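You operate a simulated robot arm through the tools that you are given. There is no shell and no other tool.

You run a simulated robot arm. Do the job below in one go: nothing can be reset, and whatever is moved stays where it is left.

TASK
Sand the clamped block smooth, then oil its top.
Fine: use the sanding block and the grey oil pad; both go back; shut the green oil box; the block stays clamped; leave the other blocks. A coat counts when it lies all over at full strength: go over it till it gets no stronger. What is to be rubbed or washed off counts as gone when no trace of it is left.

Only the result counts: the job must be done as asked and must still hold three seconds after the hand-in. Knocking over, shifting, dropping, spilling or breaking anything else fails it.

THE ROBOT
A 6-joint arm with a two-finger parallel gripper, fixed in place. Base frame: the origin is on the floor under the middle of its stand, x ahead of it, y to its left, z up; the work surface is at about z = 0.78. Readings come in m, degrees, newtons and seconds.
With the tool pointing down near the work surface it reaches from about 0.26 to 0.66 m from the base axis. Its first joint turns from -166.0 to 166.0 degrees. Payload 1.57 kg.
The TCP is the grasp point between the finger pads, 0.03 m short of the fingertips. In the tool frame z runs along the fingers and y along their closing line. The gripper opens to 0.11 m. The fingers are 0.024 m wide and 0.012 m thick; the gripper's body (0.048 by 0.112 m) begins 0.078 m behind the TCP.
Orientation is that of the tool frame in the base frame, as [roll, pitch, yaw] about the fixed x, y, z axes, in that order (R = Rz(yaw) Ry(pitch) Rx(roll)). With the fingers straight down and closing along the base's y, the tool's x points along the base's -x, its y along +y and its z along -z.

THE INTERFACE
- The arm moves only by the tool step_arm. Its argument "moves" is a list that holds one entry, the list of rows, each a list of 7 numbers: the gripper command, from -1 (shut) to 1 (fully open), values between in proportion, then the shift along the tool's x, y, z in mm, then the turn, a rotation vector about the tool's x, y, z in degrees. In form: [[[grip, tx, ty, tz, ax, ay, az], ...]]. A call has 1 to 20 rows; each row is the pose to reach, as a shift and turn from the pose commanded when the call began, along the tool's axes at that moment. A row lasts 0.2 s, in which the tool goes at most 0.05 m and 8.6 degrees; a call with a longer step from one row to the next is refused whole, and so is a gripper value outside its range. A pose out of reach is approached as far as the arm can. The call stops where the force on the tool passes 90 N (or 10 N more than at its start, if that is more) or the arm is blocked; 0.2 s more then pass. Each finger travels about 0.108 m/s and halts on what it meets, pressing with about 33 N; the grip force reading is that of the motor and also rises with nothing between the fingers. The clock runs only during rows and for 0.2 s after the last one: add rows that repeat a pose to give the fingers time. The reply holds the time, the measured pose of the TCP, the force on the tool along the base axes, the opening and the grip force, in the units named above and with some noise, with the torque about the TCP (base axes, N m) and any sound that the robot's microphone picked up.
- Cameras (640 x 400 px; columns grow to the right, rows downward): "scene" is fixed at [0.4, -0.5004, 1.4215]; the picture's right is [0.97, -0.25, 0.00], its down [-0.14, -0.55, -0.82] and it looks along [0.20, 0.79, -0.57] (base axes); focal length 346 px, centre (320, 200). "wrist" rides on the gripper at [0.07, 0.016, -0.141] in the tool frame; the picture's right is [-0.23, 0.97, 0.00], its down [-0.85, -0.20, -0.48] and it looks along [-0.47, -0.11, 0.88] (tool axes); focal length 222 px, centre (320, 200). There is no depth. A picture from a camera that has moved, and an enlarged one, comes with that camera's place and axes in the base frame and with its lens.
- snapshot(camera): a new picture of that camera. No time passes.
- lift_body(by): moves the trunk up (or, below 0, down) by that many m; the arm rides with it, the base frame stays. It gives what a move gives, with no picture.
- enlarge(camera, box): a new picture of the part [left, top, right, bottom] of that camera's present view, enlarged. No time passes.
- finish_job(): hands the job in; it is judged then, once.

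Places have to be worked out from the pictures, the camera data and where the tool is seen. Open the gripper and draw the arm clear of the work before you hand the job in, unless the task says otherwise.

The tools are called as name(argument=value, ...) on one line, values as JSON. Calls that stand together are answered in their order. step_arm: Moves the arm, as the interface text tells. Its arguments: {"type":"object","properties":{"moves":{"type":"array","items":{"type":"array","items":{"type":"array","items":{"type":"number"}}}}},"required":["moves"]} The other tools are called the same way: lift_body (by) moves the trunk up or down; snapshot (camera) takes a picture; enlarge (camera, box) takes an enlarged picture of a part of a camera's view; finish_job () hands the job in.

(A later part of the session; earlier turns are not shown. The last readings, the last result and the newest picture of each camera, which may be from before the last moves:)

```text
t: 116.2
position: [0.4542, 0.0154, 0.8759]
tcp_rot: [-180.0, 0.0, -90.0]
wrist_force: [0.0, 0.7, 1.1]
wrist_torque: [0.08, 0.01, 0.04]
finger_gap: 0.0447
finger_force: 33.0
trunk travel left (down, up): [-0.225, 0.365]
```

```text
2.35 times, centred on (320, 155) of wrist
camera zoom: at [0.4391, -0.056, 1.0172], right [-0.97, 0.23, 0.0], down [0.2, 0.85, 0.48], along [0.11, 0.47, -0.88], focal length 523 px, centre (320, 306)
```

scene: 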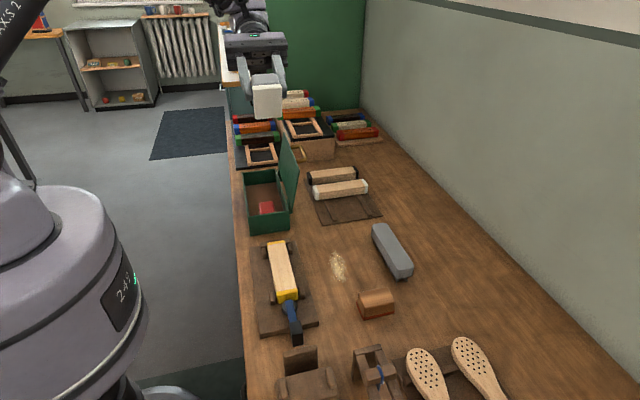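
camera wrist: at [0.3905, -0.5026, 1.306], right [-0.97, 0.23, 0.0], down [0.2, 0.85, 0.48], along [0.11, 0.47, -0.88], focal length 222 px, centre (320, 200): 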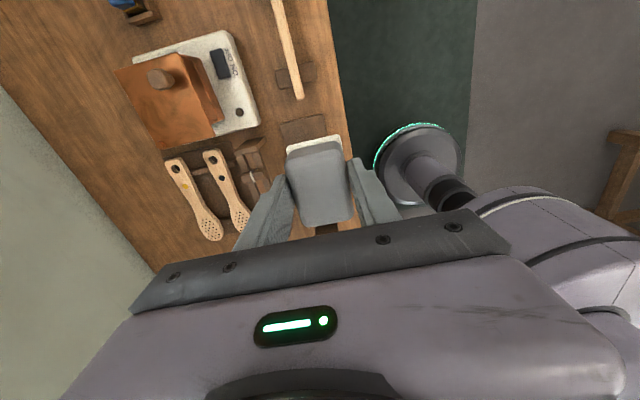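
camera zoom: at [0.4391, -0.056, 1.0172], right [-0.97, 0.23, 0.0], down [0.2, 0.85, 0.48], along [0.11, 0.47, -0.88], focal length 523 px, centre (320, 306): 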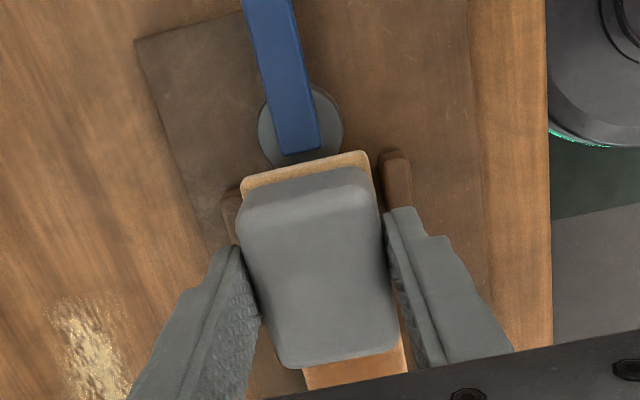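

The exposed wood is now clearly orange with oil. The force is light here, so I press 0.6 mm more and stroke forward with a small +x offset.

step_arm(moves=[[[-1, -5, 0, 0.6, 0, 0, 0], [-1, -5, -4, 0.6, 0, 0, 0], [-1, 3, -4, 0.6, 0, 0, 0], [-1, -5, -4, 0.6, 0, 0, 0], [-1, -19, -4, 0.6, 0, 0, 0], [-1, -33, -4, 0.6, 0, 0, 0], [-1, -47, -4, 0.6, 0, 0, 0], [-1, -61, -4, 0.6, 0, 0, 0], [-1, -75, -4, 0.6, 0, 0, 0], [-1, -89, -4, 0.6, 0, 0, 0], [-1, -103, -4, 0.6, 0, 0, 0], [-1, -117, -4, 0.6, 0, 0, 0], [-1, -129, -4, 0.6, 0, 0, 0], [-1, -129, -4, 0.6, 0, 0, 0]]])

enlarge(camera="scene", box=[240, 220, 340, 310])

enlarge(camera="wrist", box=[220, 20, 420, 240])

```text
t: 119.2
position: [0.4588, 0.1457, 0.8765]
tcp_rot: [-179.9, 0.0, -90.1]
wrist_force: [-1.0, -3.5, 13.6]
wrist_torque: [-0.43, 0.06, -0.02]
finger_gap: 0.0451
finger_force: 33.2
trunk travel left (down, up): [-0.225, 0.365]
```

```text
4.44 times, centred on (290, 265) of scene
camera zoom: at [0.4, -0.5004, 1.4215], right [0.97, -0.25, 0.0], down [-0.14, -0.55, -0.82], along [0.2, 0.79, -0.57], focal length 1538 px, centre (453, -89)
```

zoom: 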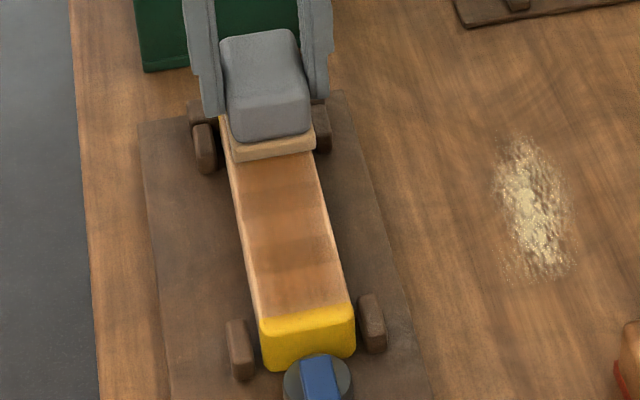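

```text
1.82 times, centred on (320, 130) of wrist
camera zoom: at [0.4413, 0.0745, 1.0166], right [-0.97, 0.23, 0.0], down [0.2, 0.85, 0.48], along [0.11, 0.47, -0.88], focal length 404 px, centre (320, 327)
```

zoom: 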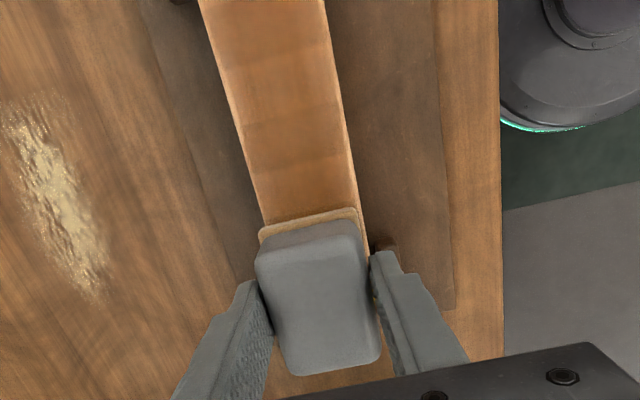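

The coat is building but patchy, with a lighter strip along the −x edge. I stroke back with the pad shifted 7 mm toward −x.

step_arm(moves=[[[-1, -3, 3, 0, 0, 0, 0], [-1, -3, 7, 0, 0, 0, 0], [-1, 11, 7, 0, 0, 0, 0], [-1, 25, 7, 0, 0, 0, 0], [-1, 39, 7, 0, 0, 0, 0], [-1, 53, 7, 0, 0, 0, 0], [-1, 67, 7, 0, 0, 0, 0], [-1, 81, 7, 0, 0, 0, 0], [-1, 95, 7, 0, 0, 0, 0], [-1, 109, 7, 0, 0, 0, 0], [-1, 123, 7, 0, 0, 0, 0], [-1, 123, 3, 0, 0, 0, 0], [-1, 109, 3, 0, 0, 0, 0], [-1, 95, 3, 0, 0, 0, 0], [-1, 81, 3, 0, 0, 0, 0], [-1, 67, 3, 0, 0, 0, 0], [-1, 53, 3, 0, 0, 0, 0], [-1, 39, 3, 0, 0, 0, 0], [-1, 20, 3, 0, 0, 0, 0], [-1, 0, 3, 0, 0, 0, 0]]])

enlarge(camera="scene", box=[240, 220, 340, 310])

enlarge(camera="wrist", box=[220, 20, 420, 240])

```text
t: 123.4
position: [0.455, 0.1434, 0.8757]
tcp_rot: [-179.8, 0.1, -89.9]
wrist_force: [0.0, -0.2, 7.7]
wrist_torque: [-0.21, 0.01, 0.01]
finger_gap: 0.045
finger_force: 32.9
trunk travel left (down, up): [-0.225, 0.365]
```

```text
4.44 times, centred on (290, 265) of scene
camera zoom: at [0.4, -0.5004, 1.4215], right [0.97, -0.25, 0.0], down [-0.14, -0.55, -0.82], along [0.2, 0.79, -0.57], focal length 1538 px, centre (453, -89)
```

zoom: 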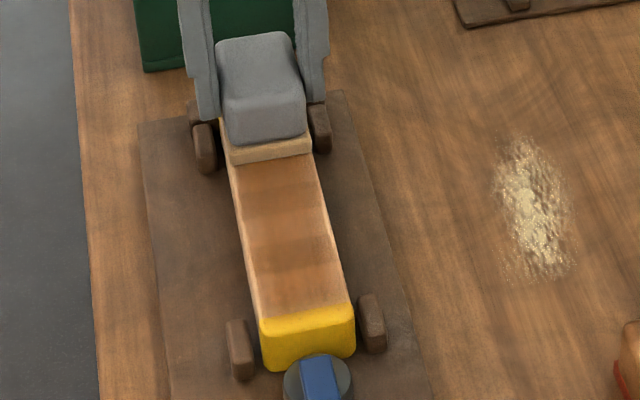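

```text
1.82 times, centred on (320, 130) of wrist
camera zoom: at [0.4387, 0.0727, 1.0166], right [-0.97, 0.23, 0.0], down [0.2, 0.85, 0.48], along [0.11, 0.47, -0.88], focal length 404 px, centre (320, 327)
```

zoom: 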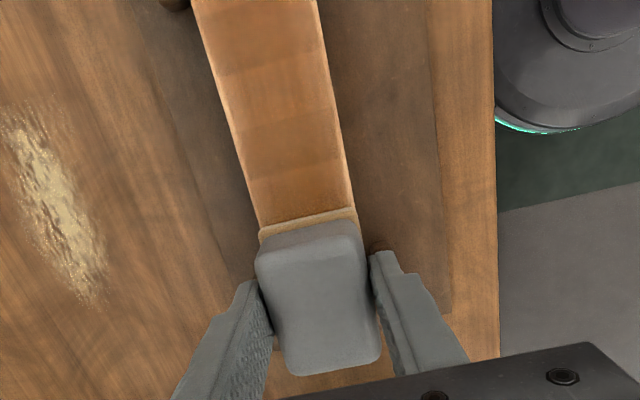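

The last passes changed little and the felt is paler, so the pad is spent. I go back to the box to recharge it.

step_arm(moves=[[[-1, 0, 0, -10, 0, 0, 0], [-1, 0, 0, -40, 0, 0, 0], [-1, 0, 0, -75, 0, 0, 0], [-1, -10, 0, -100, 0, 0, 0], [-1, -50, 0, -100, 0, 0, 0], [-1, -95, 0, -100, 0, 0, 0], [-1, -140, 1, -100, 0, 0, 0], [-1, -185, 2, -100, 0, 0, 0], [-1, -230, 3, -100, 0, 0, 0], [-1, -270, 4, -100, 0, 0, 0], [-1, -297, 5, -100, 0, 0, 0], [-1, -297, 5, -100, 0, 0, 0], [-1, -297, 5, -100, 0, 0, 0]]])

enlarge(camera="scene", box=[262, 235, 302, 305])

enlarge(camera="wrist", box=[200, 60, 440, 240])

```text
t: 126.2
position: [0.4514, 0.4405, 0.9754]
tcp_rot: [-180.0, -0.1, -90.0]
wrist_force: [-0.2, -0.2, -0.3]
wrist_torque: [-0.03, 0.0, -0.05]
finger_gap: 0.0451
finger_force: 33.3
trunk travel left (down, up): [-0.225, 0.365]
```

```text
5.71 times, centred on (282, 270) of scene
camera zoom: at [0.4, -0.5004, 1.4215], right [0.97, -0.25, 0.0], down [-0.14, -0.55, -0.82], along [0.2, 0.79, -0.57], focal length 1978 px, centre (537, -200)
```

zoom: 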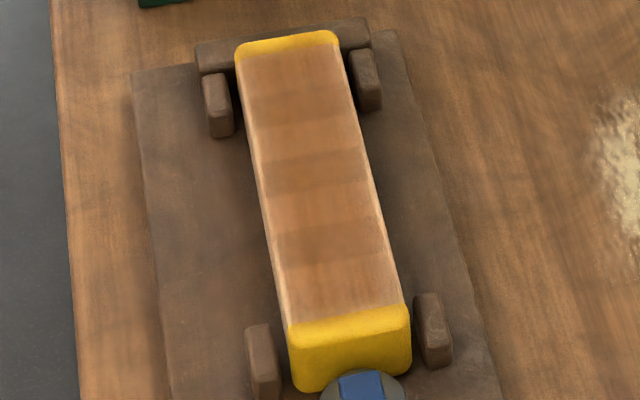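

```text
2.22 times, centred on (320, 150) of wrist
camera zoom: at [0.4357, 0.3704, 1.1165], right [-0.97, 0.23, 0.0], down [0.2, 0.85, 0.48], along [0.11, 0.47, -0.88], focal length 494 px, centre (320, 311)
```

zoom: 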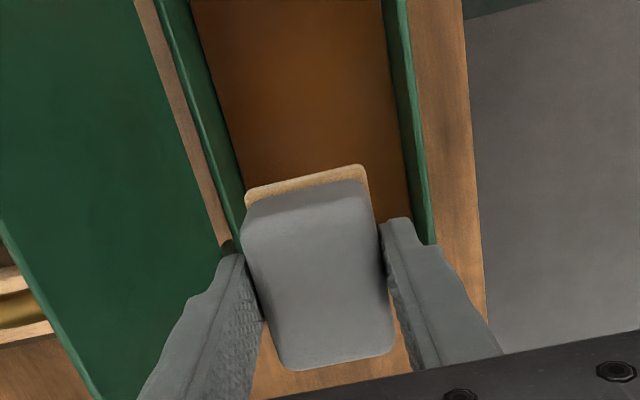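

The coat shows clearly, with lighter strips on both long edges. I lower the pad onto the oil bed again.

step_arm(moves=[[[-1, 0, 1, 35, 0, 0, 0], [-1, 0, 1, 70, 0, 0, 0], [-1, 0, 1, 100, 0, 0, 0], [-1, 0, 1, 115, 0, 0, 0], [-1, 0, 1, 122, 0, 0, 0], [-1, 0, 1, 125, 0, 0, 0], [-1, 0, 1, 127, 0, 0, 0], [-1, 0, 1, 127, 0, 0, 0]]])

```text
t: 128.0
position: [0.4504, 0.4419, 0.8489]
tcp_rot: [180.0, 0.1, -90.0]
wrist_force: [0.5, -0.1, -0.3]
wrist_torque: [-0.01, 0.01, 0.0]
finger_gap: 0.0449
finger_force: 32.6
trunk travel left (down, up): [-0.225, 0.365]
```

step_arm(moves=[[[-1, 0, 0, 1, 0, 0, 0], [-1, 0, 0, 1.5, 0, 0, 0], [-1, 0, 0, 1.5, 0, 0, 0], [-1, 0, 0, 1.5, 0, 0, 0]]])

enlarge(camera="scene", box=[240, 150, 300, 220])

```text
t: 129.0
position: [0.4515, 0.4416, 0.8479]
tcp_rot: [-180.0, 0.0, -90.1]
wrist_force: [1.5, 0.5, 3.4]
wrist_torque: [0.13, -0.03, -0.04]
finger_gap: 0.045
finger_force: 32.6
trunk travel left (down, up): [-0.225, 0.365]
```

```text
5.71 times, centred on (270, 185) of scene
camera zoom: at [0.4, -0.5004, 1.4215], right [0.97, -0.25, 0.0], down [-0.14, -0.55, -0.82], along [0.2, 0.79, -0.57], focal length 1978 px, centre (606, 286)
```

zoom: 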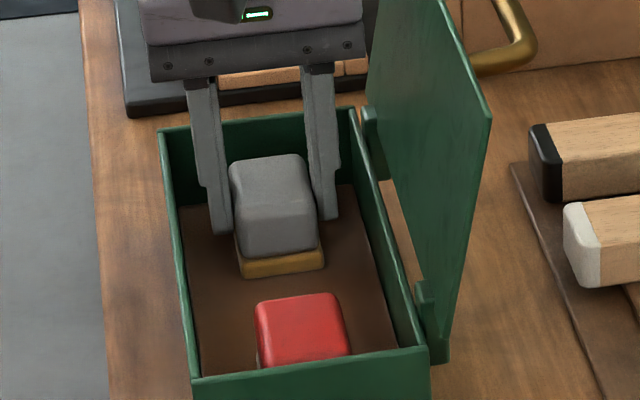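

The felt is amber again. I press slightly more for a moment, then lift out and carry it back to the block.

step_arm(moves=[[[-1, 0, 0, 0.7, 0, 0, 0], [-1, 0, 0, 0.7, 0, 0, 0], [-1, 0, 0, 0.7, 0, 0, 0], [-1, 0, 0, -10, 0, 0, 0], [-1, 0, 0, -35, 0, 0, 0], [-1, 0, 0, -70, 0, 0, 0], [-1, 0, 0, -105, 0, 0, 0], [-1, 0, 0, -125, 0, 0, 0], [-1, 40, 0, -125, 0, 0, 0], [-1, 85, 0, -125, 0, 0, 0], [-1, 130, 0, -125, 0, 0, 0], [-1, 175, 0, -125, 0, 0, 0], [-1, 220, 0, -125, 0, 0, 0], [-1, 265, -3, -125, 0, 0, 0], [-1, 303, -5, -125, 0, 0, 0], [-1, 303, -9, -95, 0, 0, 0], [-1, 303, -9, -60, 0, 0, 0], [-1, 303, -9, -35, 0, 0, 0], [-1, 303, -9, -35, 0, 0, 0]]])

enlarge(camera="scene", box=[240, 220, 340, 310])

```text
t: 133.0
position: [0.4568, 0.137, 0.8814]
tcp_rot: [-180.0, 0.0, -89.8]
wrist_force: [-0.2, -0.1, 0.3]
wrist_torque: [0.01, 0.0, -0.01]
finger_gap: 0.045
finger_force: 32.9
trunk travel left (down, up): [-0.225, 0.365]
```

```text
4.44 times, centred on (290, 265) of scene
camera zoom: at [0.4, -0.5004, 1.4215], right [0.97, -0.25, 0.0], down [-0.14, -0.55, -0.82], along [0.2, 0.79, -0.57], focal length 1538 px, centre (453, -89)
```

zoom: 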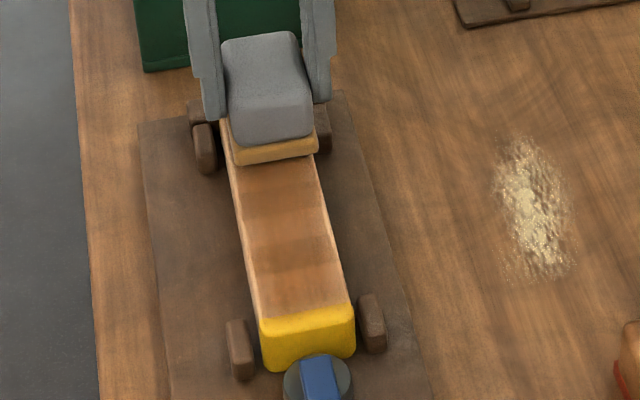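

Positioned over the far end. I lower to contact with a small +x offset for the +x edge.

step_arm(moves=[[[-1, 0, -3, 3, 0, 0, 0], [-1, 0, -3, 5, 0, 0, 0], [-1, 0, -3, 6, 0, 0, 0], [-1, 0, -3, 6, 0, 0, 0]]])

```text
t: 134.0
position: [0.4612, 0.1383, 0.8757]
tcp_rot: [-179.9, 0.0, -90.0]
wrist_force: [0.5, 0.3, -0.7]
wrist_torque: [0.02, -0.01, 0.01]
finger_gap: 0.0451
finger_force: 33.1
trunk travel left (down, up): [-0.225, 0.365]
```

step_arm(moves=[[[-1, 0, 0, 1, 0, 0, 0], [-1, 0, 0, 1.6, 0, 0, 0], [-1, 0, 0, 1.6, 0, 0, 0]]])

```text
t: 134.8
position: [0.4621, 0.1393, 0.8752]
tcp_rot: [-179.7, 0.1, -90.0]
wrist_force: [0.7, 2.0, 34.7]
wrist_torque: [0.02, 0.14, 0.01]
finger_gap: 0.0451
finger_force: 32.8
trunk travel left (down, up): [-0.225, 0.365]
```

35 N, so I back off 0.9 mm and stroke to the near end along the +x side, then return along the −x side.

step_arm(moves=[[[-1, -5, 0, -0.9, 0, 0, 0], [-1, 8, 0, -0.9, 0, 0, 0], [-1, 22, 0, -0.9, 0, 0, 0], [-1, 36, 0, -0.9, 0, 0, 0], [-1, 50, 0, -0.9, 0, 0, 0], [-1, 64, 0, -0.9, 0, 0, 0], [-1, 78, 0, -0.9, 0, 0, 0], [-1, 92, 0, -0.9, 0, 0, 0], [-1, 106, 0, -0.9, 0, 0, 0], [-1, 118, 0, -0.9, 0, 0, 0], [-1, 118, 0, -0.9, 0, 0, 0]]])

enlarge(camera="wrist", box=[220, 70, 420, 240])

```text
t: 137.2
position: [0.4595, 0.0214, 0.8753]
tcp_rot: [180.0, 0.0, -89.9]
wrist_force: [0.4, -0.7, -0.2]
wrist_torque: [0.02, 0.0, 0.0]
finger_gap: 0.0449
finger_force: 33.2
trunk travel left (down, up): [-0.225, 0.365]
```

```text
2.35 times, centred on (320, 155) of wrist
camera zoom: at [0.4433, -0.0488, 1.0166], right [-0.97, 0.23, 0.0], down [0.2, 0.85, 0.48], along [0.11, 0.47, -0.88], focal length 523 px, centre (320, 306)
```

zoom: 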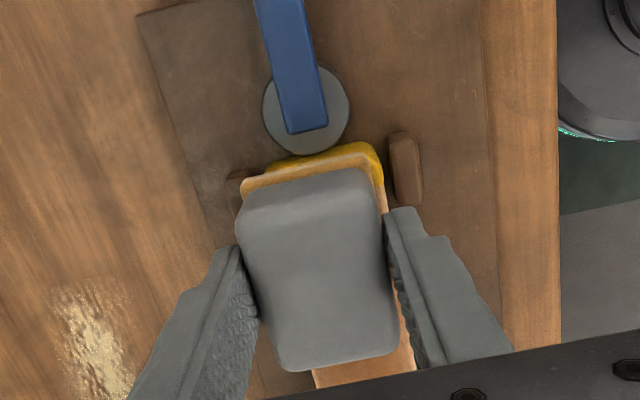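

Contact was lost by this end. I press 0.8 mm more here to regain it.

step_arm(moves=[[[-1, 0, 0, 0.4, 0, 0, 0], [-1, 0, 0, 0.8, 0, 0, 0], [-1, 0, 0, 0.8, 0, 0, 0]]])

```text
t: 138.0
position: [0.4609, 0.0217, 0.8757]
tcp_rot: [179.9, -0.1, -90.0]
wrist_force: [-0.1, -0.1, -0.2]
wrist_torque: [-0.02, 0.0, 0.0]
finger_gap: 0.0451
finger_force: 33.0
trunk travel left (down, up): [-0.225, 0.365]
```

step_arm(moves=[[[-1, 0, 0, 0.6, 0, 0, 0], [-1, 0, 0, 0.8, 0, 0, 0], [-1, 0, 0, 0.8, 0, 0, 0]]])

```text
t: 138.8
position: [0.4596, 0.0211, 0.8738]
tcp_rot: [-179.9, 0.0, -89.9]
wrist_force: [-1.3, 1.9, 17.7]
wrist_torque: [0.43, 0.16, 0.0]
finger_gap: 0.0449
finger_force: 32.7
trunk travel left (down, up): [-0.225, 0.365]
```

17.7 N. I stroke forward to the far end along the +x side.

step_arm(moves=[[[-1, 4, 0, 0, 0, 0, 0], [-1, -10, 0, 0, 0, 0, 0], [-1, -24, 0, 0, 0, 0, 0], [-1, -38, 0, 0, 0, 0, 0], [-1, -52, 0, 0, 0, 0, 0], [-1, -66, 0, 0, 0, 0, 0], [-1, -80, 0, 0, 0, 0, 0], [-1, -94, 0, 0, 0, 0, 0], [-1, -108, 0, 0, 0, 0, 0], [-1, -122, 0, 0, 0, 0, 0], [-1, -122, 0, 0, 0, 0, 0]]])

enlarge(camera="wrist", box=[220, 0, 420, 240])

enlarge(camera="scene", box=[240, 220, 340, 310])

```text
t: 141.2
position: [0.4612, 0.1436, 0.8724]
tcp_rot: [-179.9, 0.1, -90.0]
wrist_force: [2.1, -8.6, 29.5]
wrist_torque: [-0.67, 0.07, 0.05]
finger_gap: 0.0453
finger_force: 32.7
trunk travel left (down, up): [-0.225, 0.365]
```

```text
1.67 times, centred on (320, 120) of wrist
camera zoom: at [0.4444, 0.0721, 1.0146], right [-0.97, 0.23, 0.0], down [0.2, 0.85, 0.48], along [0.11, 0.47, -0.88], focal length 370 px, centre (320, 333)
```

zoom: 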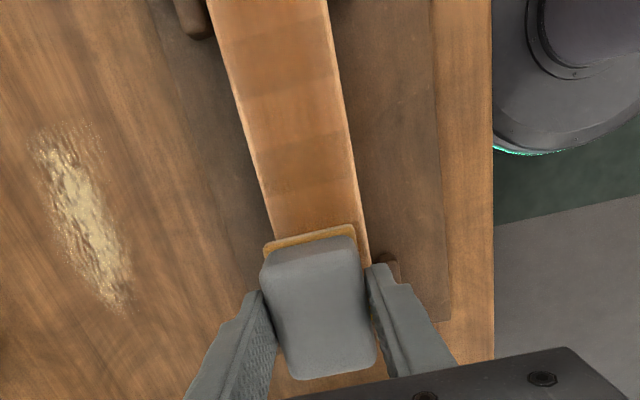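

```text
4.44 times, centred on (290, 265) of scene
camera zoom: at [0.4, -0.5004, 1.4215], right [0.97, -0.25, 0.0], down [-0.14, -0.55, -0.82], along [0.2, 0.79, -0.57], focal length 1538 px, centre (453, -89)
```

zoom: 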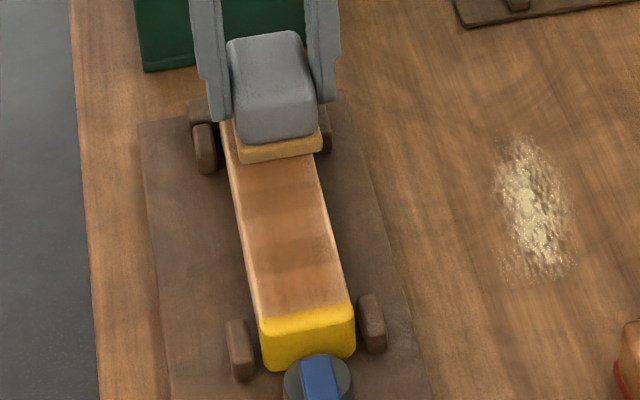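

The felt is still amber. I ease off 0.5 mm, shift to the −x side and stroke back toward the near end.

step_arm(moves=[[[-1, -3, 4, -0.5, 0, 0, 0], [-1, -3, 8, -0.5, 0, 0, 0], [-1, -3, 11, -0.5, 0, 0, 0], [-1, 11, 11, -0.5, 0, 0, 0], [-1, 25, 11, -0.5, 0, 0, 0], [-1, 39, 11, -0.5, 0, 0, 0], [-1, 53, 11, -0.5, 0, 0, 0], [-1, 67, 11, -0.5, 0, 0, 0], [-1, 81, 11, -0.5, 0, 0, 0], [-1, 95, 11, -0.4, 0, 0, 0], [-1, 109, 11, -0.3, 0, 0, 0], [-1, 123, 11, -0.2, 0, 0, 0], [-1, 123, 11, -0.2, 0, 0, 0]]])

enlarge(camera="wrist", box=[220, 70, 420, 240])

enlarge(camera="scene", box=[240, 220, 340, 310])

```text
t: 144.0
position: [0.4516, 0.0187, 0.8732]
tcp_rot: [180.0, 0.0, -90.0]
wrist_force: [-0.2, 0.2, -1.4]
wrist_torque: [0.0, 0.0, 0.0]
finger_gap: 0.0451
finger_force: 32.8
trunk travel left (down, up): [-0.225, 0.365]
```

```text
2.35 times, centred on (320, 155) of wrist
camera zoom: at [0.4355, -0.0523, 1.015], right [-0.97, 0.23, 0.0], down [0.2, 0.86, 0.48], along [0.11, 0.47, -0.88], focal length 523 px, centre (320, 306)
```

zoom: 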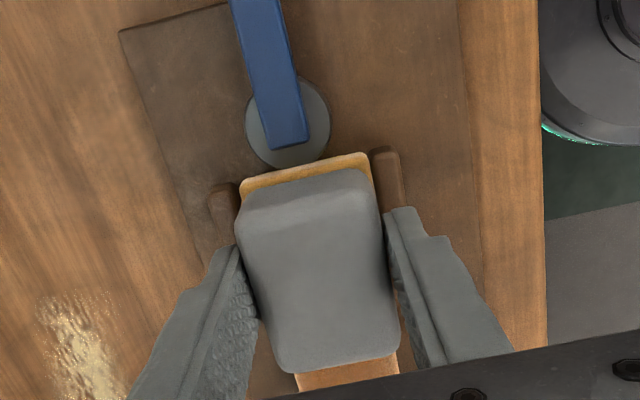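

```text
4.44 times, centred on (290, 265) of scene
camera zoom: at [0.4, -0.5004, 1.4215], right [0.97, -0.25, 0.0], down [-0.14, -0.55, -0.82], along [0.2, 0.79, -0.57], focal length 1538 px, centre (453, -89)
```

zoom: 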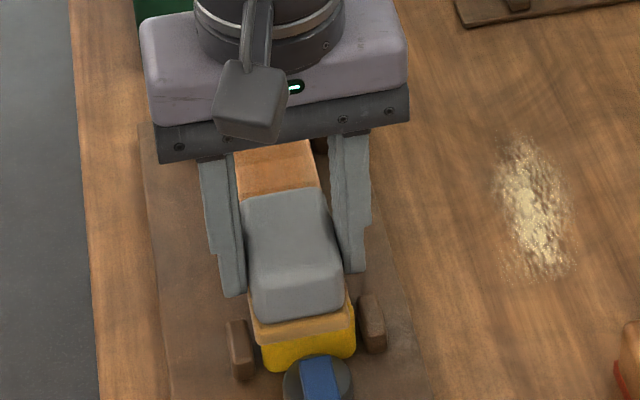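

Contact lost again because the pad slides up in the grip under higher force. I re-establish light contact in small steps.

step_arm(moves=[[[-1, 0, 0, 0.5, 0, 0, 0], [-1, 0, 0, 1, 0, 0, 0], [-1, 0, 0, 1, 0, 0, 0]]])

```text
t: 144.8
position: [0.4512, 0.0195, 0.8739]
tcp_rot: [-179.9, -0.1, -90.0]
wrist_force: [2.1, -1.1, 10.9]
wrist_torque: [0.19, -0.09, -0.08]
finger_gap: 0.0449
finger_force: 32.7
trunk travel left (down, up): [-0.225, 0.365]
```

11 N. I stroke forward along the −x side, easing off slightly toward the far end.

step_arm(moves=[[[-1, 3, 0, 0.2, 0, 0, 0], [-1, -11, 0, 0.1, 0, 0, 0], [-1, -25, 0, 0, 0, 0, 0], [-1, -39, 0, 0, 0, 0, 0], [-1, -53, 0, 0, 0, 0, 0], [-1, -67, 0, 0, 0, 0, 0], [-1, -81, 0, 0, 0, 0, 0], [-1, -95, 0, 0, 0, 0, 0], [-1, -109, 0, 0, 0, 0, 0], [-1, -123, 0, 0, 0, 0, 0], [-1, -123, 0, 0, 0, 0, 0]]])

enlarge(camera="wrist", box=[220, 0, 420, 240])

enlarge(camera="scene", box=[240, 220, 340, 310])

```text
t: 147.2
position: [0.4488, 0.1411, 0.8722]
tcp_rot: [-179.9, 0.1, -90.1]
wrist_force: [-0.6, -6.9, 22.0]
wrist_torque: [-0.27, -0.03, -0.03]
finger_gap: 0.045
finger_force: 32.5
trunk travel left (down, up): [-0.225, 0.365]
```

```text
1.67 times, centred on (320, 120) of wrist
camera zoom: at [0.433, 0.071, 1.0137], right [-0.97, 0.23, 0.0], down [0.2, 0.85, 0.48], along [0.11, 0.47, -0.88], focal length 370 px, centre (320, 333)
```

zoom: 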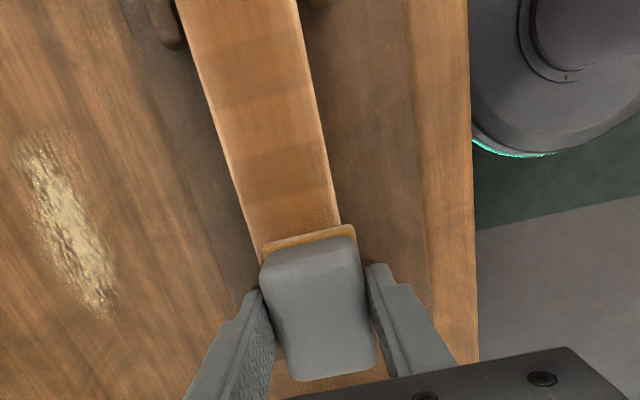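

```text
4.44 times, centred on (290, 265) of scene
camera zoom: at [0.4, -0.5004, 1.4215], right [0.97, -0.25, 0.0], down [-0.14, -0.55, -0.82], along [0.2, 0.79, -0.57], focal length 1538 px, centre (453, -89)
```

zoom: 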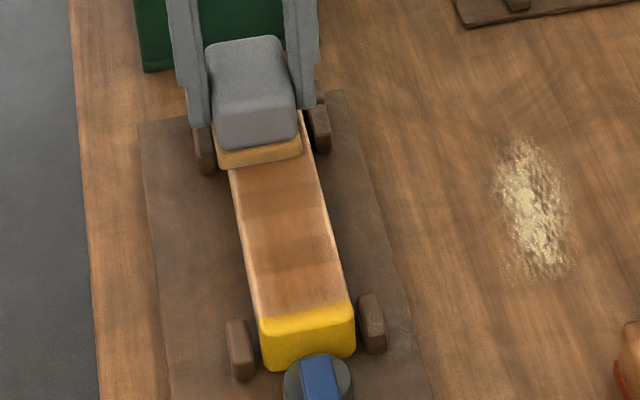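

I lift and draw back toward +y to inspect the coat as a whole.

step_arm(moves=[[[-1, 0, 0, -10, 0, 0, 0], [-1, 0, 0, -40, 0, 0, 0], [-1, -20, -2, -70, 0, 0, 0], [-1, -50, -4, -100, 0, 0, 0], [-1, -80, -6, -120, 0, 0, 0], [-1, -80, -6, -120, 0, 0, 0]]])

enlarge(camera="scene", box=[262, 235, 302, 305])

enlarge(camera="wrist", box=[240, 0, 360, 130])

```text
t: 148.6
position: [0.4564, 0.2269, 0.9942]
tcp_rot: [180.0, 0.0, -90.0]
wrist_force: [0.8, 0.0, -1.6]
wrist_torque: [-0.02, -0.02, -0.01]
finger_gap: 0.045
finger_force: 32.6
trunk travel left (down, up): [-0.225, 0.365]
```

```text
5.71 times, centred on (282, 270) of scene
camera zoom: at [0.4, -0.5004, 1.4215], right [0.97, -0.25, 0.0], down [-0.14, -0.55, -0.82], along [0.2, 0.79, -0.57], focal length 1978 px, centre (537, -200)
```

zoom: 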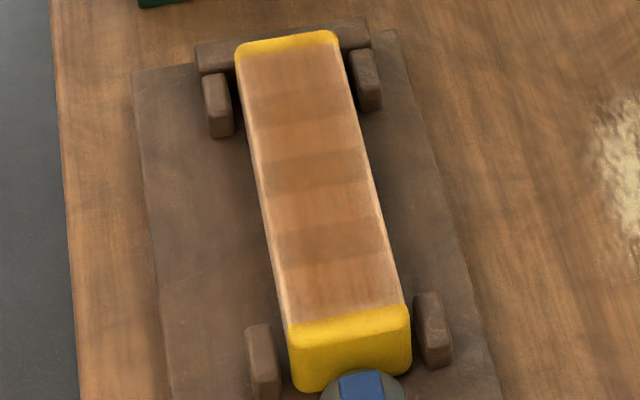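

```text
3.08 times, centred on (300, 65) of wrist
camera zoom: at [0.4393, 0.1541, 1.135], right [-0.97, 0.23, 0.0], down [0.2, 0.85, 0.48], along [0.11, 0.47, -0.88], focal length 684 px, centre (382, 615)
```

zoom: 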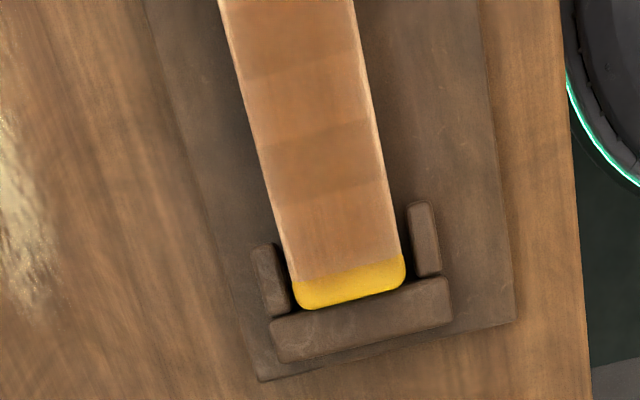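

The banding looks the same as earlier and the felt has stayed amber, which suggests the coat may be saturated. To be sure, I rub again, centred in x, with controlled contact over the full length.

step_arm(moves=[[[-1, 30, 0, 0, 0, 0, 0], [-1, 60, 0, 0, 0, 0, 0], [-1, 84, 1, 0, 0, 0, 0], [-1, 84, 1, 35, 0, 0, 0], [-1, 84, 1, 70, 0, 0, 0], [-1, 84, 1, 100, 0, 0, 0], [-1, 84, 1, 112, 0, 0, 0], [-1, 84, 1, 116, 0, 0, 0], [-1, 84, 1, 118, 0, 0, 0], [-1, 84, 1, 119, 0, 0, 0], [-1, 84, 1, 119, 0, 0, 0]]])

```text
t: 151.0
position: [0.4563, 0.1391, 0.8742]
tcp_rot: [-180.0, 0.1, -90.0]
wrist_force: [-0.6, 0.7, -0.8]
wrist_torque: [0.0, -0.03, -0.01]
finger_gap: 0.0452
finger_force: 33.0
trunk travel left (down, up): [-0.225, 0.365]
```

step_arm(moves=[[[-1, 0, 0, 0.6, 0, 0, 0], [-1, 0, 0, 1.1, 0, 0, 0], [-1, 0, 0, 1.1, 0, 0, 0]]])

```text
t: 151.8
position: [0.4568, 0.1397, 0.8738]
tcp_rot: [180.0, 0.0, -90.0]
wrist_force: [-1.3, 1.6, 4.6]
wrist_torque: [0.22, 0.07, 0.03]
finger_gap: 0.0448
finger_force: 32.8
trunk travel left (down, up): [-0.225, 0.365]
```

Light contact (5 N). I add 0.5 mm, work the far end briefly, then sweep slowly to the near end.

step_arm(moves=[[[-1, -7, 0, 0.5, 0, 0, 0], [-1, 3, 0, 0.5, 0, 0, 0], [-1, -7, 0, 0.5, 0, 0, 0], [-1, 4, 0, 0.5, 0, 0, 0], [-1, 14, 0, 0.5, 0, 0, 0], [-1, 24, 0, 0.5, 0, 0, 0], [-1, 34, 0, 0.5, 0, 0, 0], [-1, 44, 0, 0.5, 0, 0, 0], [-1, 54, 0, 0.5, 0, 0, 0], [-1, 64, 0, 0.5, 0, 0, 0], [-1, 74, 0, 0.5, 0, 0, 0], [-1, 84, 0, 0.5, 0, 0, 0], [-1, 94, 0, 0.6, 0, 0, 0], [-1, 104, 0, 0.7, 0, 0, 0], [-1, 114, 0, 0.8, 0, 0, 0], [-1, 120, 0, 0.8, 0, 0, 0], [-1, 120, 0, 0.8, 0, 0, 0]]])

enlarge(camera="wrist", box=[220, 70, 420, 240])

enlarge(camera="scene", box=[240, 220, 340, 310])

```text
t: 155.4
position: [0.4563, 0.0196, 0.8731]
tcp_rot: [-179.8, 0.0, -90.0]
wrist_force: [0.9, 8.0, 24.2]
wrist_torque: [0.63, 0.01, 0.0]
finger_gap: 0.0449
finger_force: 33.3
trunk travel left (down, up): [-0.225, 0.365]
```

```text
2.35 times, centred on (320, 155) of wrist
camera zoom: at [0.4396, -0.0509, 1.0134], right [-0.97, 0.23, 0.0], down [0.2, 0.86, 0.48], along [0.11, 0.47, -0.88], focal length 523 px, centre (320, 306)
```

zoom: 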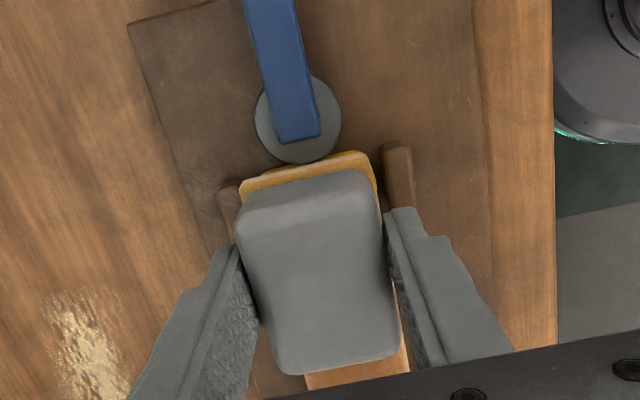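

```text
4.44 times, centred on (290, 265) of scene
camera zoom: at [0.4, -0.5004, 1.4215], right [0.97, -0.25, 0.0], down [-0.14, -0.55, -0.82], along [0.2, 0.79, -0.57], focal length 1538 px, centre (453, -89)
```

zoom: 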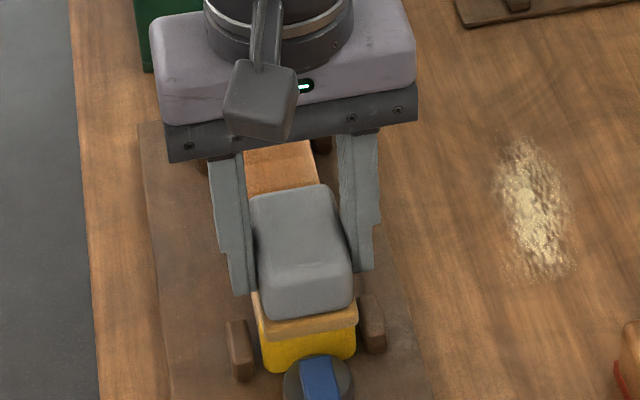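

Contact held (24 N here). I ease off 0.4 mm, rub the near end briefly, and sweep forward to the far end again.

step_arm(moves=[[[-1, -8, 0, -0.4, 0, 0, 0], [-1, 2, 0, -0.4, 0, 0, 0], [-1, -8, 0, -0.4, 0, 0, 0], [-1, 2, 0, -0.4, 0, 0, 0], [-1, -10, 0, -0.4, 0, 0, 0], [-1, -20, 0, -0.4, 0, 0, 0], [-1, -30, 0, -0.4, 0, 0, 0], [-1, -40, 0, -0.4, 0, 0, 0], [-1, -50, 0, -0.4, 0, 0, 0], [-1, -60, 0, -0.4, 0, 0, 0], [-1, -70, 0, -0.4, 0, 0, 0], [-1, -80, 0, -0.4, 0, 0, 0], [-1, -90, 0, -0.4, 0, 0, 0], [-1, -100, 0, -0.4, 0, 0, 0], [-1, -110, 0, -0.4, 0, 0, 0], [-1, -120, 0, -0.4, 0, 0, 0], [-1, -127, 0, -0.4, 0, 0, 0], [-1, -127, 0, -0.4, 0, 0, 0]]])

step_arm(moves=[[[-1, 0, 0, -10, 0, 0, 0], [-1, 0, 0, -40, 0, 0, 0], [-1, -20, 0, -70, 0, 0, 0], [-1, -50, 0, -100, 0, 0, 0], [-1, -80, 0, -120, 0, 0, 0], [-1, -80, 0, -120, 0, 0, 0]]])

enlarge(camera="scene", box=[262, 235, 302, 305])

enlarge(camera="wrist", box=[240, 0, 360, 130])

enlarge(camera="scene", box=[240, 140, 310, 220])

```text
t: 159.2
position: [0.4553, 0.1455, 0.8718]
tcp_rot: [-179.9, -0.1, -89.9]
wrist_force: [-1.4, -2.2, 7.1]
wrist_torque: [-0.23, 0.01, -0.03]
finger_gap: 0.0449
finger_force: 32.9
trunk travel left (down, up): [-0.225, 0.365]
```

```text
t: 160.6
position: [0.4534, 0.226, 0.9925]
tcp_rot: [-180.0, 0.0, -90.0]
wrist_force: [-0.7, 0.8, -0.2]
wrist_torque: [0.02, 0.01, -0.01]
finger_gap: 0.0449
finger_force: 33.2
trunk travel left (down, up): [-0.225, 0.365]
```

```text
5.71 times, centred on (282, 270) of scene
camera zoom: at [0.4, -0.5004, 1.4215], right [0.97, -0.25, 0.0], down [-0.14, -0.55, -0.82], along [0.2, 0.79, -0.57], focal length 1978 px, centre (537, -200)
```

zoom: 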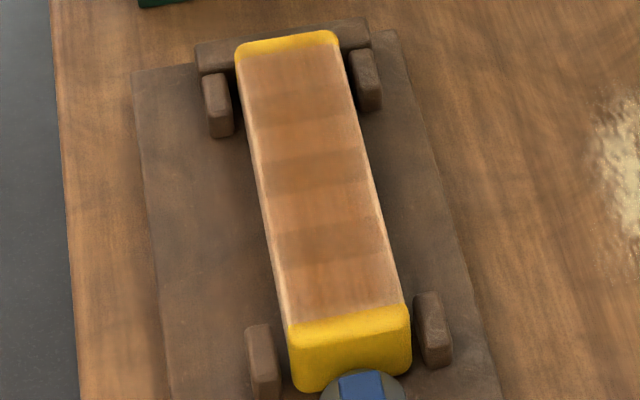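

```text
3.08 times, centred on (300, 65) of wrist
camera zoom: at [0.4376, 0.1545, 1.1332], right [-0.97, 0.23, 0.0], down [0.2, 0.85, 0.48], along [0.11, 0.47, -0.88], focal length 684 px, centre (382, 615)
```

zoom: 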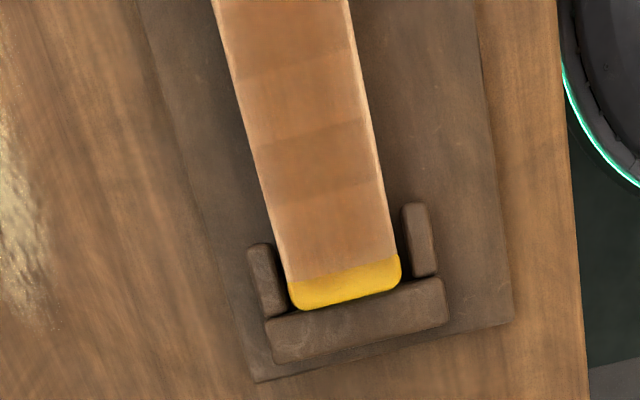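

```text
5.00 times, centred on (275, 180) of scene
camera zoom: at [0.4, -0.5004, 1.4215], right [0.97, -0.25, 0.0], down [-0.14, -0.55, -0.82], along [0.2, 0.79, -0.57], focal length 1731 px, centre (545, 300)
```

zoom: 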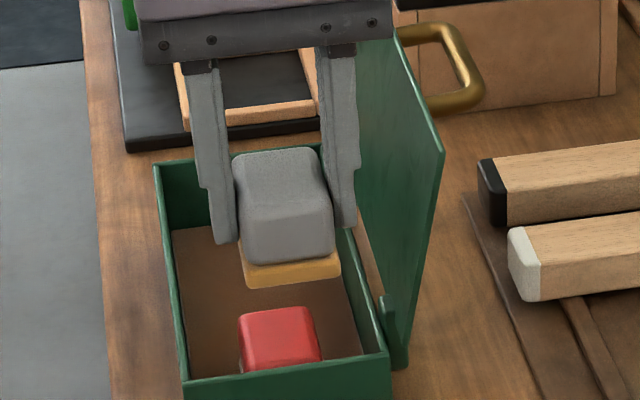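

The coat looks identical to before this extra rubbing, evenly strong over the whole length, and the pad still holds oil. So it gets no stronger and I take the pad back above its place in the box.

step_arm(moves=[[[-1, -40, 0, 0, 0, 0, 0], [-1, -85, 0, 0, 0, 0, 0], [-1, -130, 1, 0, 0, 0, 0], [-1, -175, 2, 0, 0, 0, 0], [-1, -210, 3, 0, 0, 0, 0], [-1, -233, 3, 0, 0, 0, 0], [-1, -233, 3, 0, 0, 0, 0], [-1, -233, 3, 30, 0, 0, 0], [-1, -233, 3, 60, 0, 0, 0], [-1, -233, 3, 60, 0, 0, 0], [-1, -233, 3, 60, 0, 0, 0]]])

enlarge(camera="wrist", box=[200, 60, 440, 240])

enlarge(camera="scene", box=[240, 140, 310, 220])

```text
t: 163.0
position: [0.4552, 0.4597, 0.9321]
tcp_rot: [180.0, -0.1, -90.0]
wrist_force: [-0.8, 0.3, 0.5]
wrist_torque: [-0.01, 0.0, 0.02]
finger_gap: 0.045
finger_force: 32.9
trunk travel left (down, up): [-0.225, 0.365]
```

```text
2.22 times, centred on (320, 150) of wrist
camera zoom: at [0.4379, 0.3873, 1.0732], right [-0.97, 0.23, 0.0], down [0.2, 0.85, 0.48], along [0.11, 0.47, -0.88], focal length 494 px, centre (320, 311)
```

zoom: 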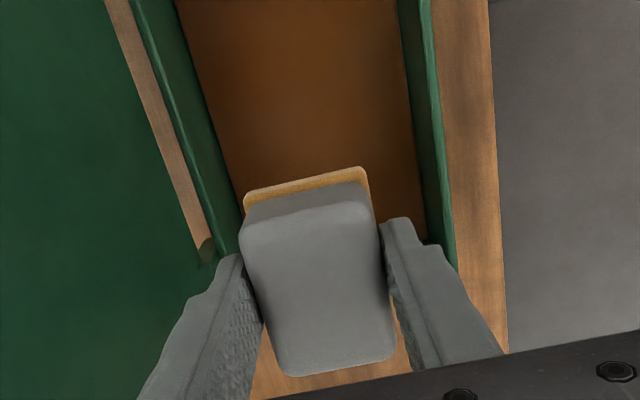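

```text
5.00 times, centred on (275, 180) of scene
camera zoom: at [0.4, -0.5004, 1.4215], right [0.97, -0.25, 0.0], down [-0.14, -0.55, -0.82], along [0.2, 0.79, -0.57], focal length 1731 px, centre (545, 300)
```

zoom: 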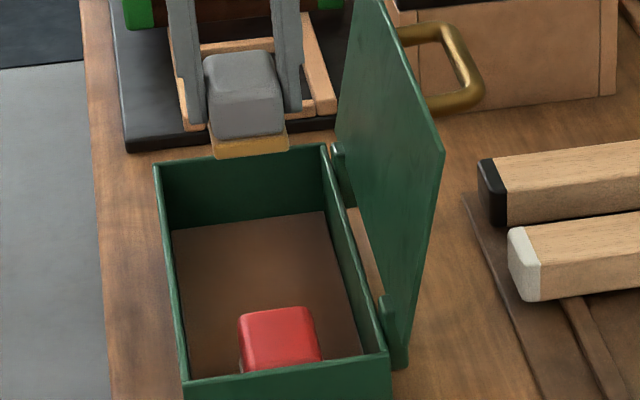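

I shift 4 mm toward −x to centre it, and lower it to just above the box floor.

step_arm(moves=[[[-1, 0, 4, 20, 0, 0, 0], [-1, 0, 4, 45, 0, 0, 0], [-1, 0, 4, 65, 0, 0, 0], [-1, 0, 4, 76, 0, 0, 0], [-1, 0, 4, 80, 0, 0, 0], [-1, 0, 4, 80, 0, 0, 0]]])

enlarge(camera="wrist", box=[200, 60, 440, 240])

enlarge(camera="scene", box=[240, 140, 310, 220])

```text
t: 164.4
position: [0.4481, 0.4569, 0.854]
tcp_rot: [-180.0, 0.0, -90.0]
wrist_force: [0.6, -0.3, -0.8]
wrist_torque: [-0.01, -0.02, -0.01]
finger_gap: 0.0449
finger_force: 33.2
trunk travel left (down, up): [-0.225, 0.365]
```

```text
2.22 times, centred on (320, 150) of wrist
camera zoom: at [0.4326, 0.3867, 0.9937], right [-0.97, 0.23, 0.0], down [0.2, 0.85, 0.48], along [0.11, 0.47, -0.88], focal length 494 px, centre (320, 311)
```

zoom: 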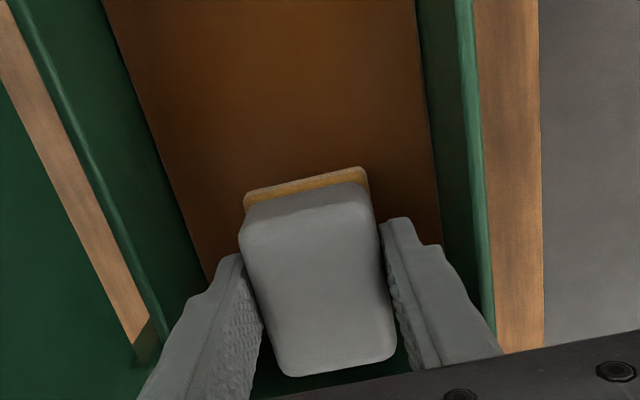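

```text
5.00 times, centred on (275, 180) of scene
camera zoom: at [0.4, -0.5004, 1.4215], right [0.97, -0.25, 0.0], down [-0.14, -0.55, -0.82], along [0.2, 0.79, -0.57], focal length 1731 px, centre (545, 300)
```

zoom: 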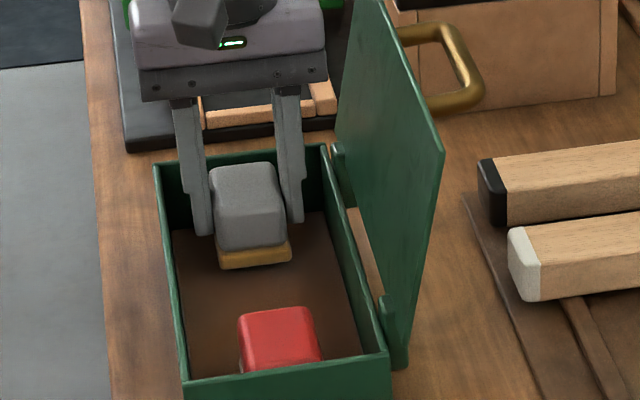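

It is almost at its original spot. I nudge +2.5 mm in y and creep down to the floor.

step_arm(moves=[[[-1, -2.5, 0, 3, 0, 0, 0], [-1, -2.5, 0, 5, 0, 0, 0], [-1, -2.5, 0, 6.5, 0, 0, 0], [-1, -2.5, 0, 6.5, 0, 0, 0]]])

```text
t: 165.4
position: [0.4489, 0.4606, 0.8466]
tcp_rot: [-180.0, 0.0, -90.1]
wrist_force: [-0.4, -0.9, -1.0]
wrist_torque: [0.02, -0.01, -0.01]
finger_gap: 0.0451
finger_force: 33.1
trunk travel left (down, up): [-0.225, 0.365]
```

step_arm(moves=[[[-1, 0, 0, 1, 0, 0, 0], [-1, 0, 0, 2, 0, 0, 0], [-1, 0, 0, 2, 0, 0, 0]]])

```text
t: 166.2
position: [0.448, 0.4612, 0.8439]
tcp_rot: [-180.0, -0.1, -90.0]
wrist_force: [1.1, -0.1, 1.7]
wrist_torque: [0.07, -0.02, -0.02]
finger_gap: 0.045
finger_force: 32.9
trunk travel left (down, up): [-0.225, 0.365]
```

Light contact with the floor. I open the fingers only to about 0.057 (room inside the box) and rise straight up.

step_arm(moves=[[[-0.1, 0, 0, 0, 0, 0, 0], [0.03, 0, 0, 0, 0, 0, 0], [0.03, 0, 0, 0, 0, 0, 0], [0.03, 0, 0, -10, 0, 0, 0], [0.03, 0, 0, -30, 0, 0, 0], [0.03, 0, 0, -60, 0, 0, 0], [0.03, 0, 0, -95, 0, 0, 0], [0.03, 0, 0, -130, 0, 0, 0], [0.03, 0, 0, -160, 0, 0, 0], [0.03, 0, 0, -160, 0, 0, 0]]])

enlarge(camera="wrist", box=[200, 60, 440, 240])

enlarge(camera="scene", box=[240, 140, 310, 240])

```text
t: 168.4
position: [0.4489, 0.4591, 1.0033]
tcp_rot: [-180.0, -0.1, -89.9]
wrist_force: [0.1, -0.1, -0.3]
wrist_torque: [-0.01, 0.0, 0.0]
finger_gap: 0.0568
finger_force: 0.1
trunk travel left (down, up): [-0.225, 0.365]
```

```text
2.22 times, centred on (320, 150) of wrist
camera zoom: at [0.433, 0.3885, 1.1446], right [-0.97, 0.23, 0.0], down [0.2, 0.86, 0.48], along [0.11, 0.47, -0.88], focal length 494 px, centre (320, 311)
```

zoom: 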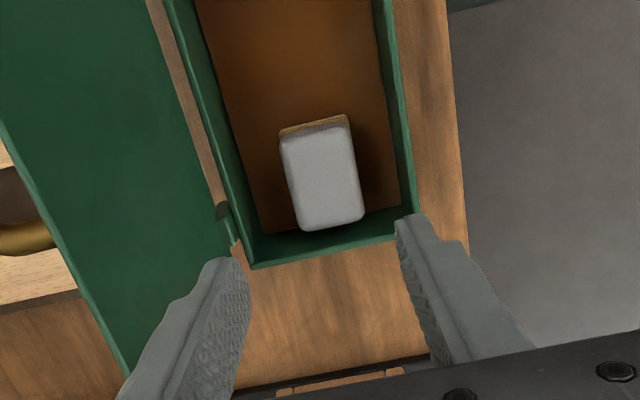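

```text
4.00 times, centred on (275, 190) of scene
camera zoom: at [0.4, -0.5004, 1.4215], right [0.97, -0.25, 0.0], down [-0.14, -0.55, -0.82], along [0.2, 0.79, -0.57], focal length 1384 px, centre (500, 240)
```

zoom: 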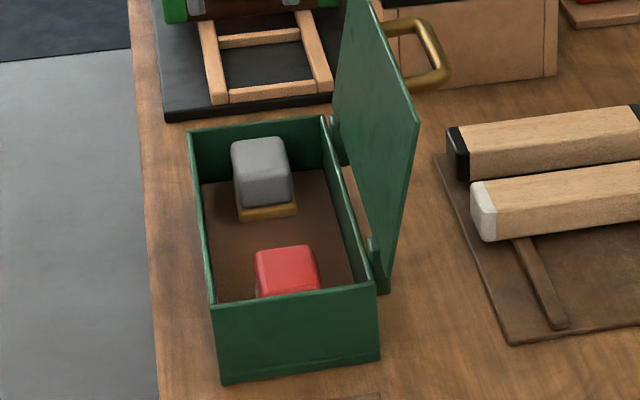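

The grey pad is back at its original place, with the same outline as at the start. Next is the lid: I take detailed views to get its hinge line, top edge and brass handle.

snapshot(camera="wrist")

enlarge(camera="scene", box=[270, 125, 320, 215])

enlarge(camera="wrist", box=[100, 0, 320, 240])

```text
taken
camera wrist: at [0.433, 0.3885, 1.1446], right [-0.97, 0.23, 0.0], down [0.2, 0.86, 0.48], along [0.11, 0.47, -0.88], focal length 222 px, centre (320, 200)
```

wrist: 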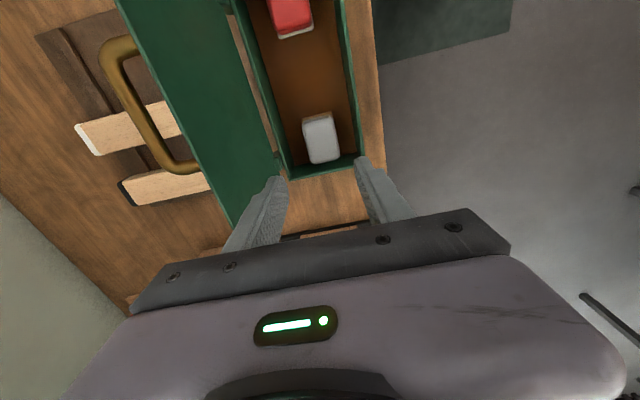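

```text
4.44 times, centred on (295, 170) of scene
camera zoom: at [0.4, -0.5004, 1.4215], right [0.97, -0.25, 0.0], down [-0.14, -0.55, -0.82], along [0.2, 0.79, -0.57], focal length 1538 px, centre (431, 333)
```

zoom: 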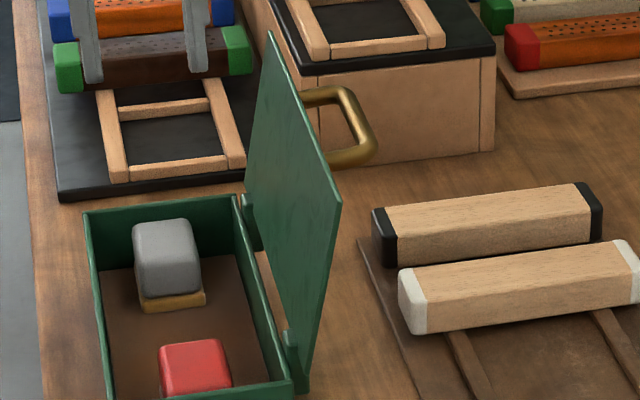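

```text
1.67 times, centred on (210, 120) of wrist
camera zoom: at [0.433, 0.3885, 1.1446], right [-0.97, 0.23, 0.0], down [0.2, 0.86, 0.48], along [0.11, 0.47, -0.88], focal length 370 px, centre (503, 333)
```

zoom: 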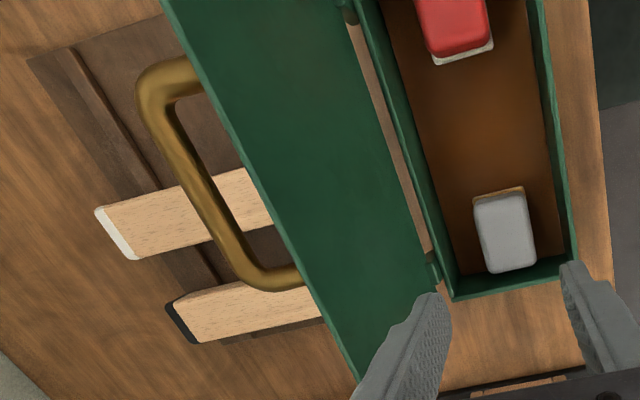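

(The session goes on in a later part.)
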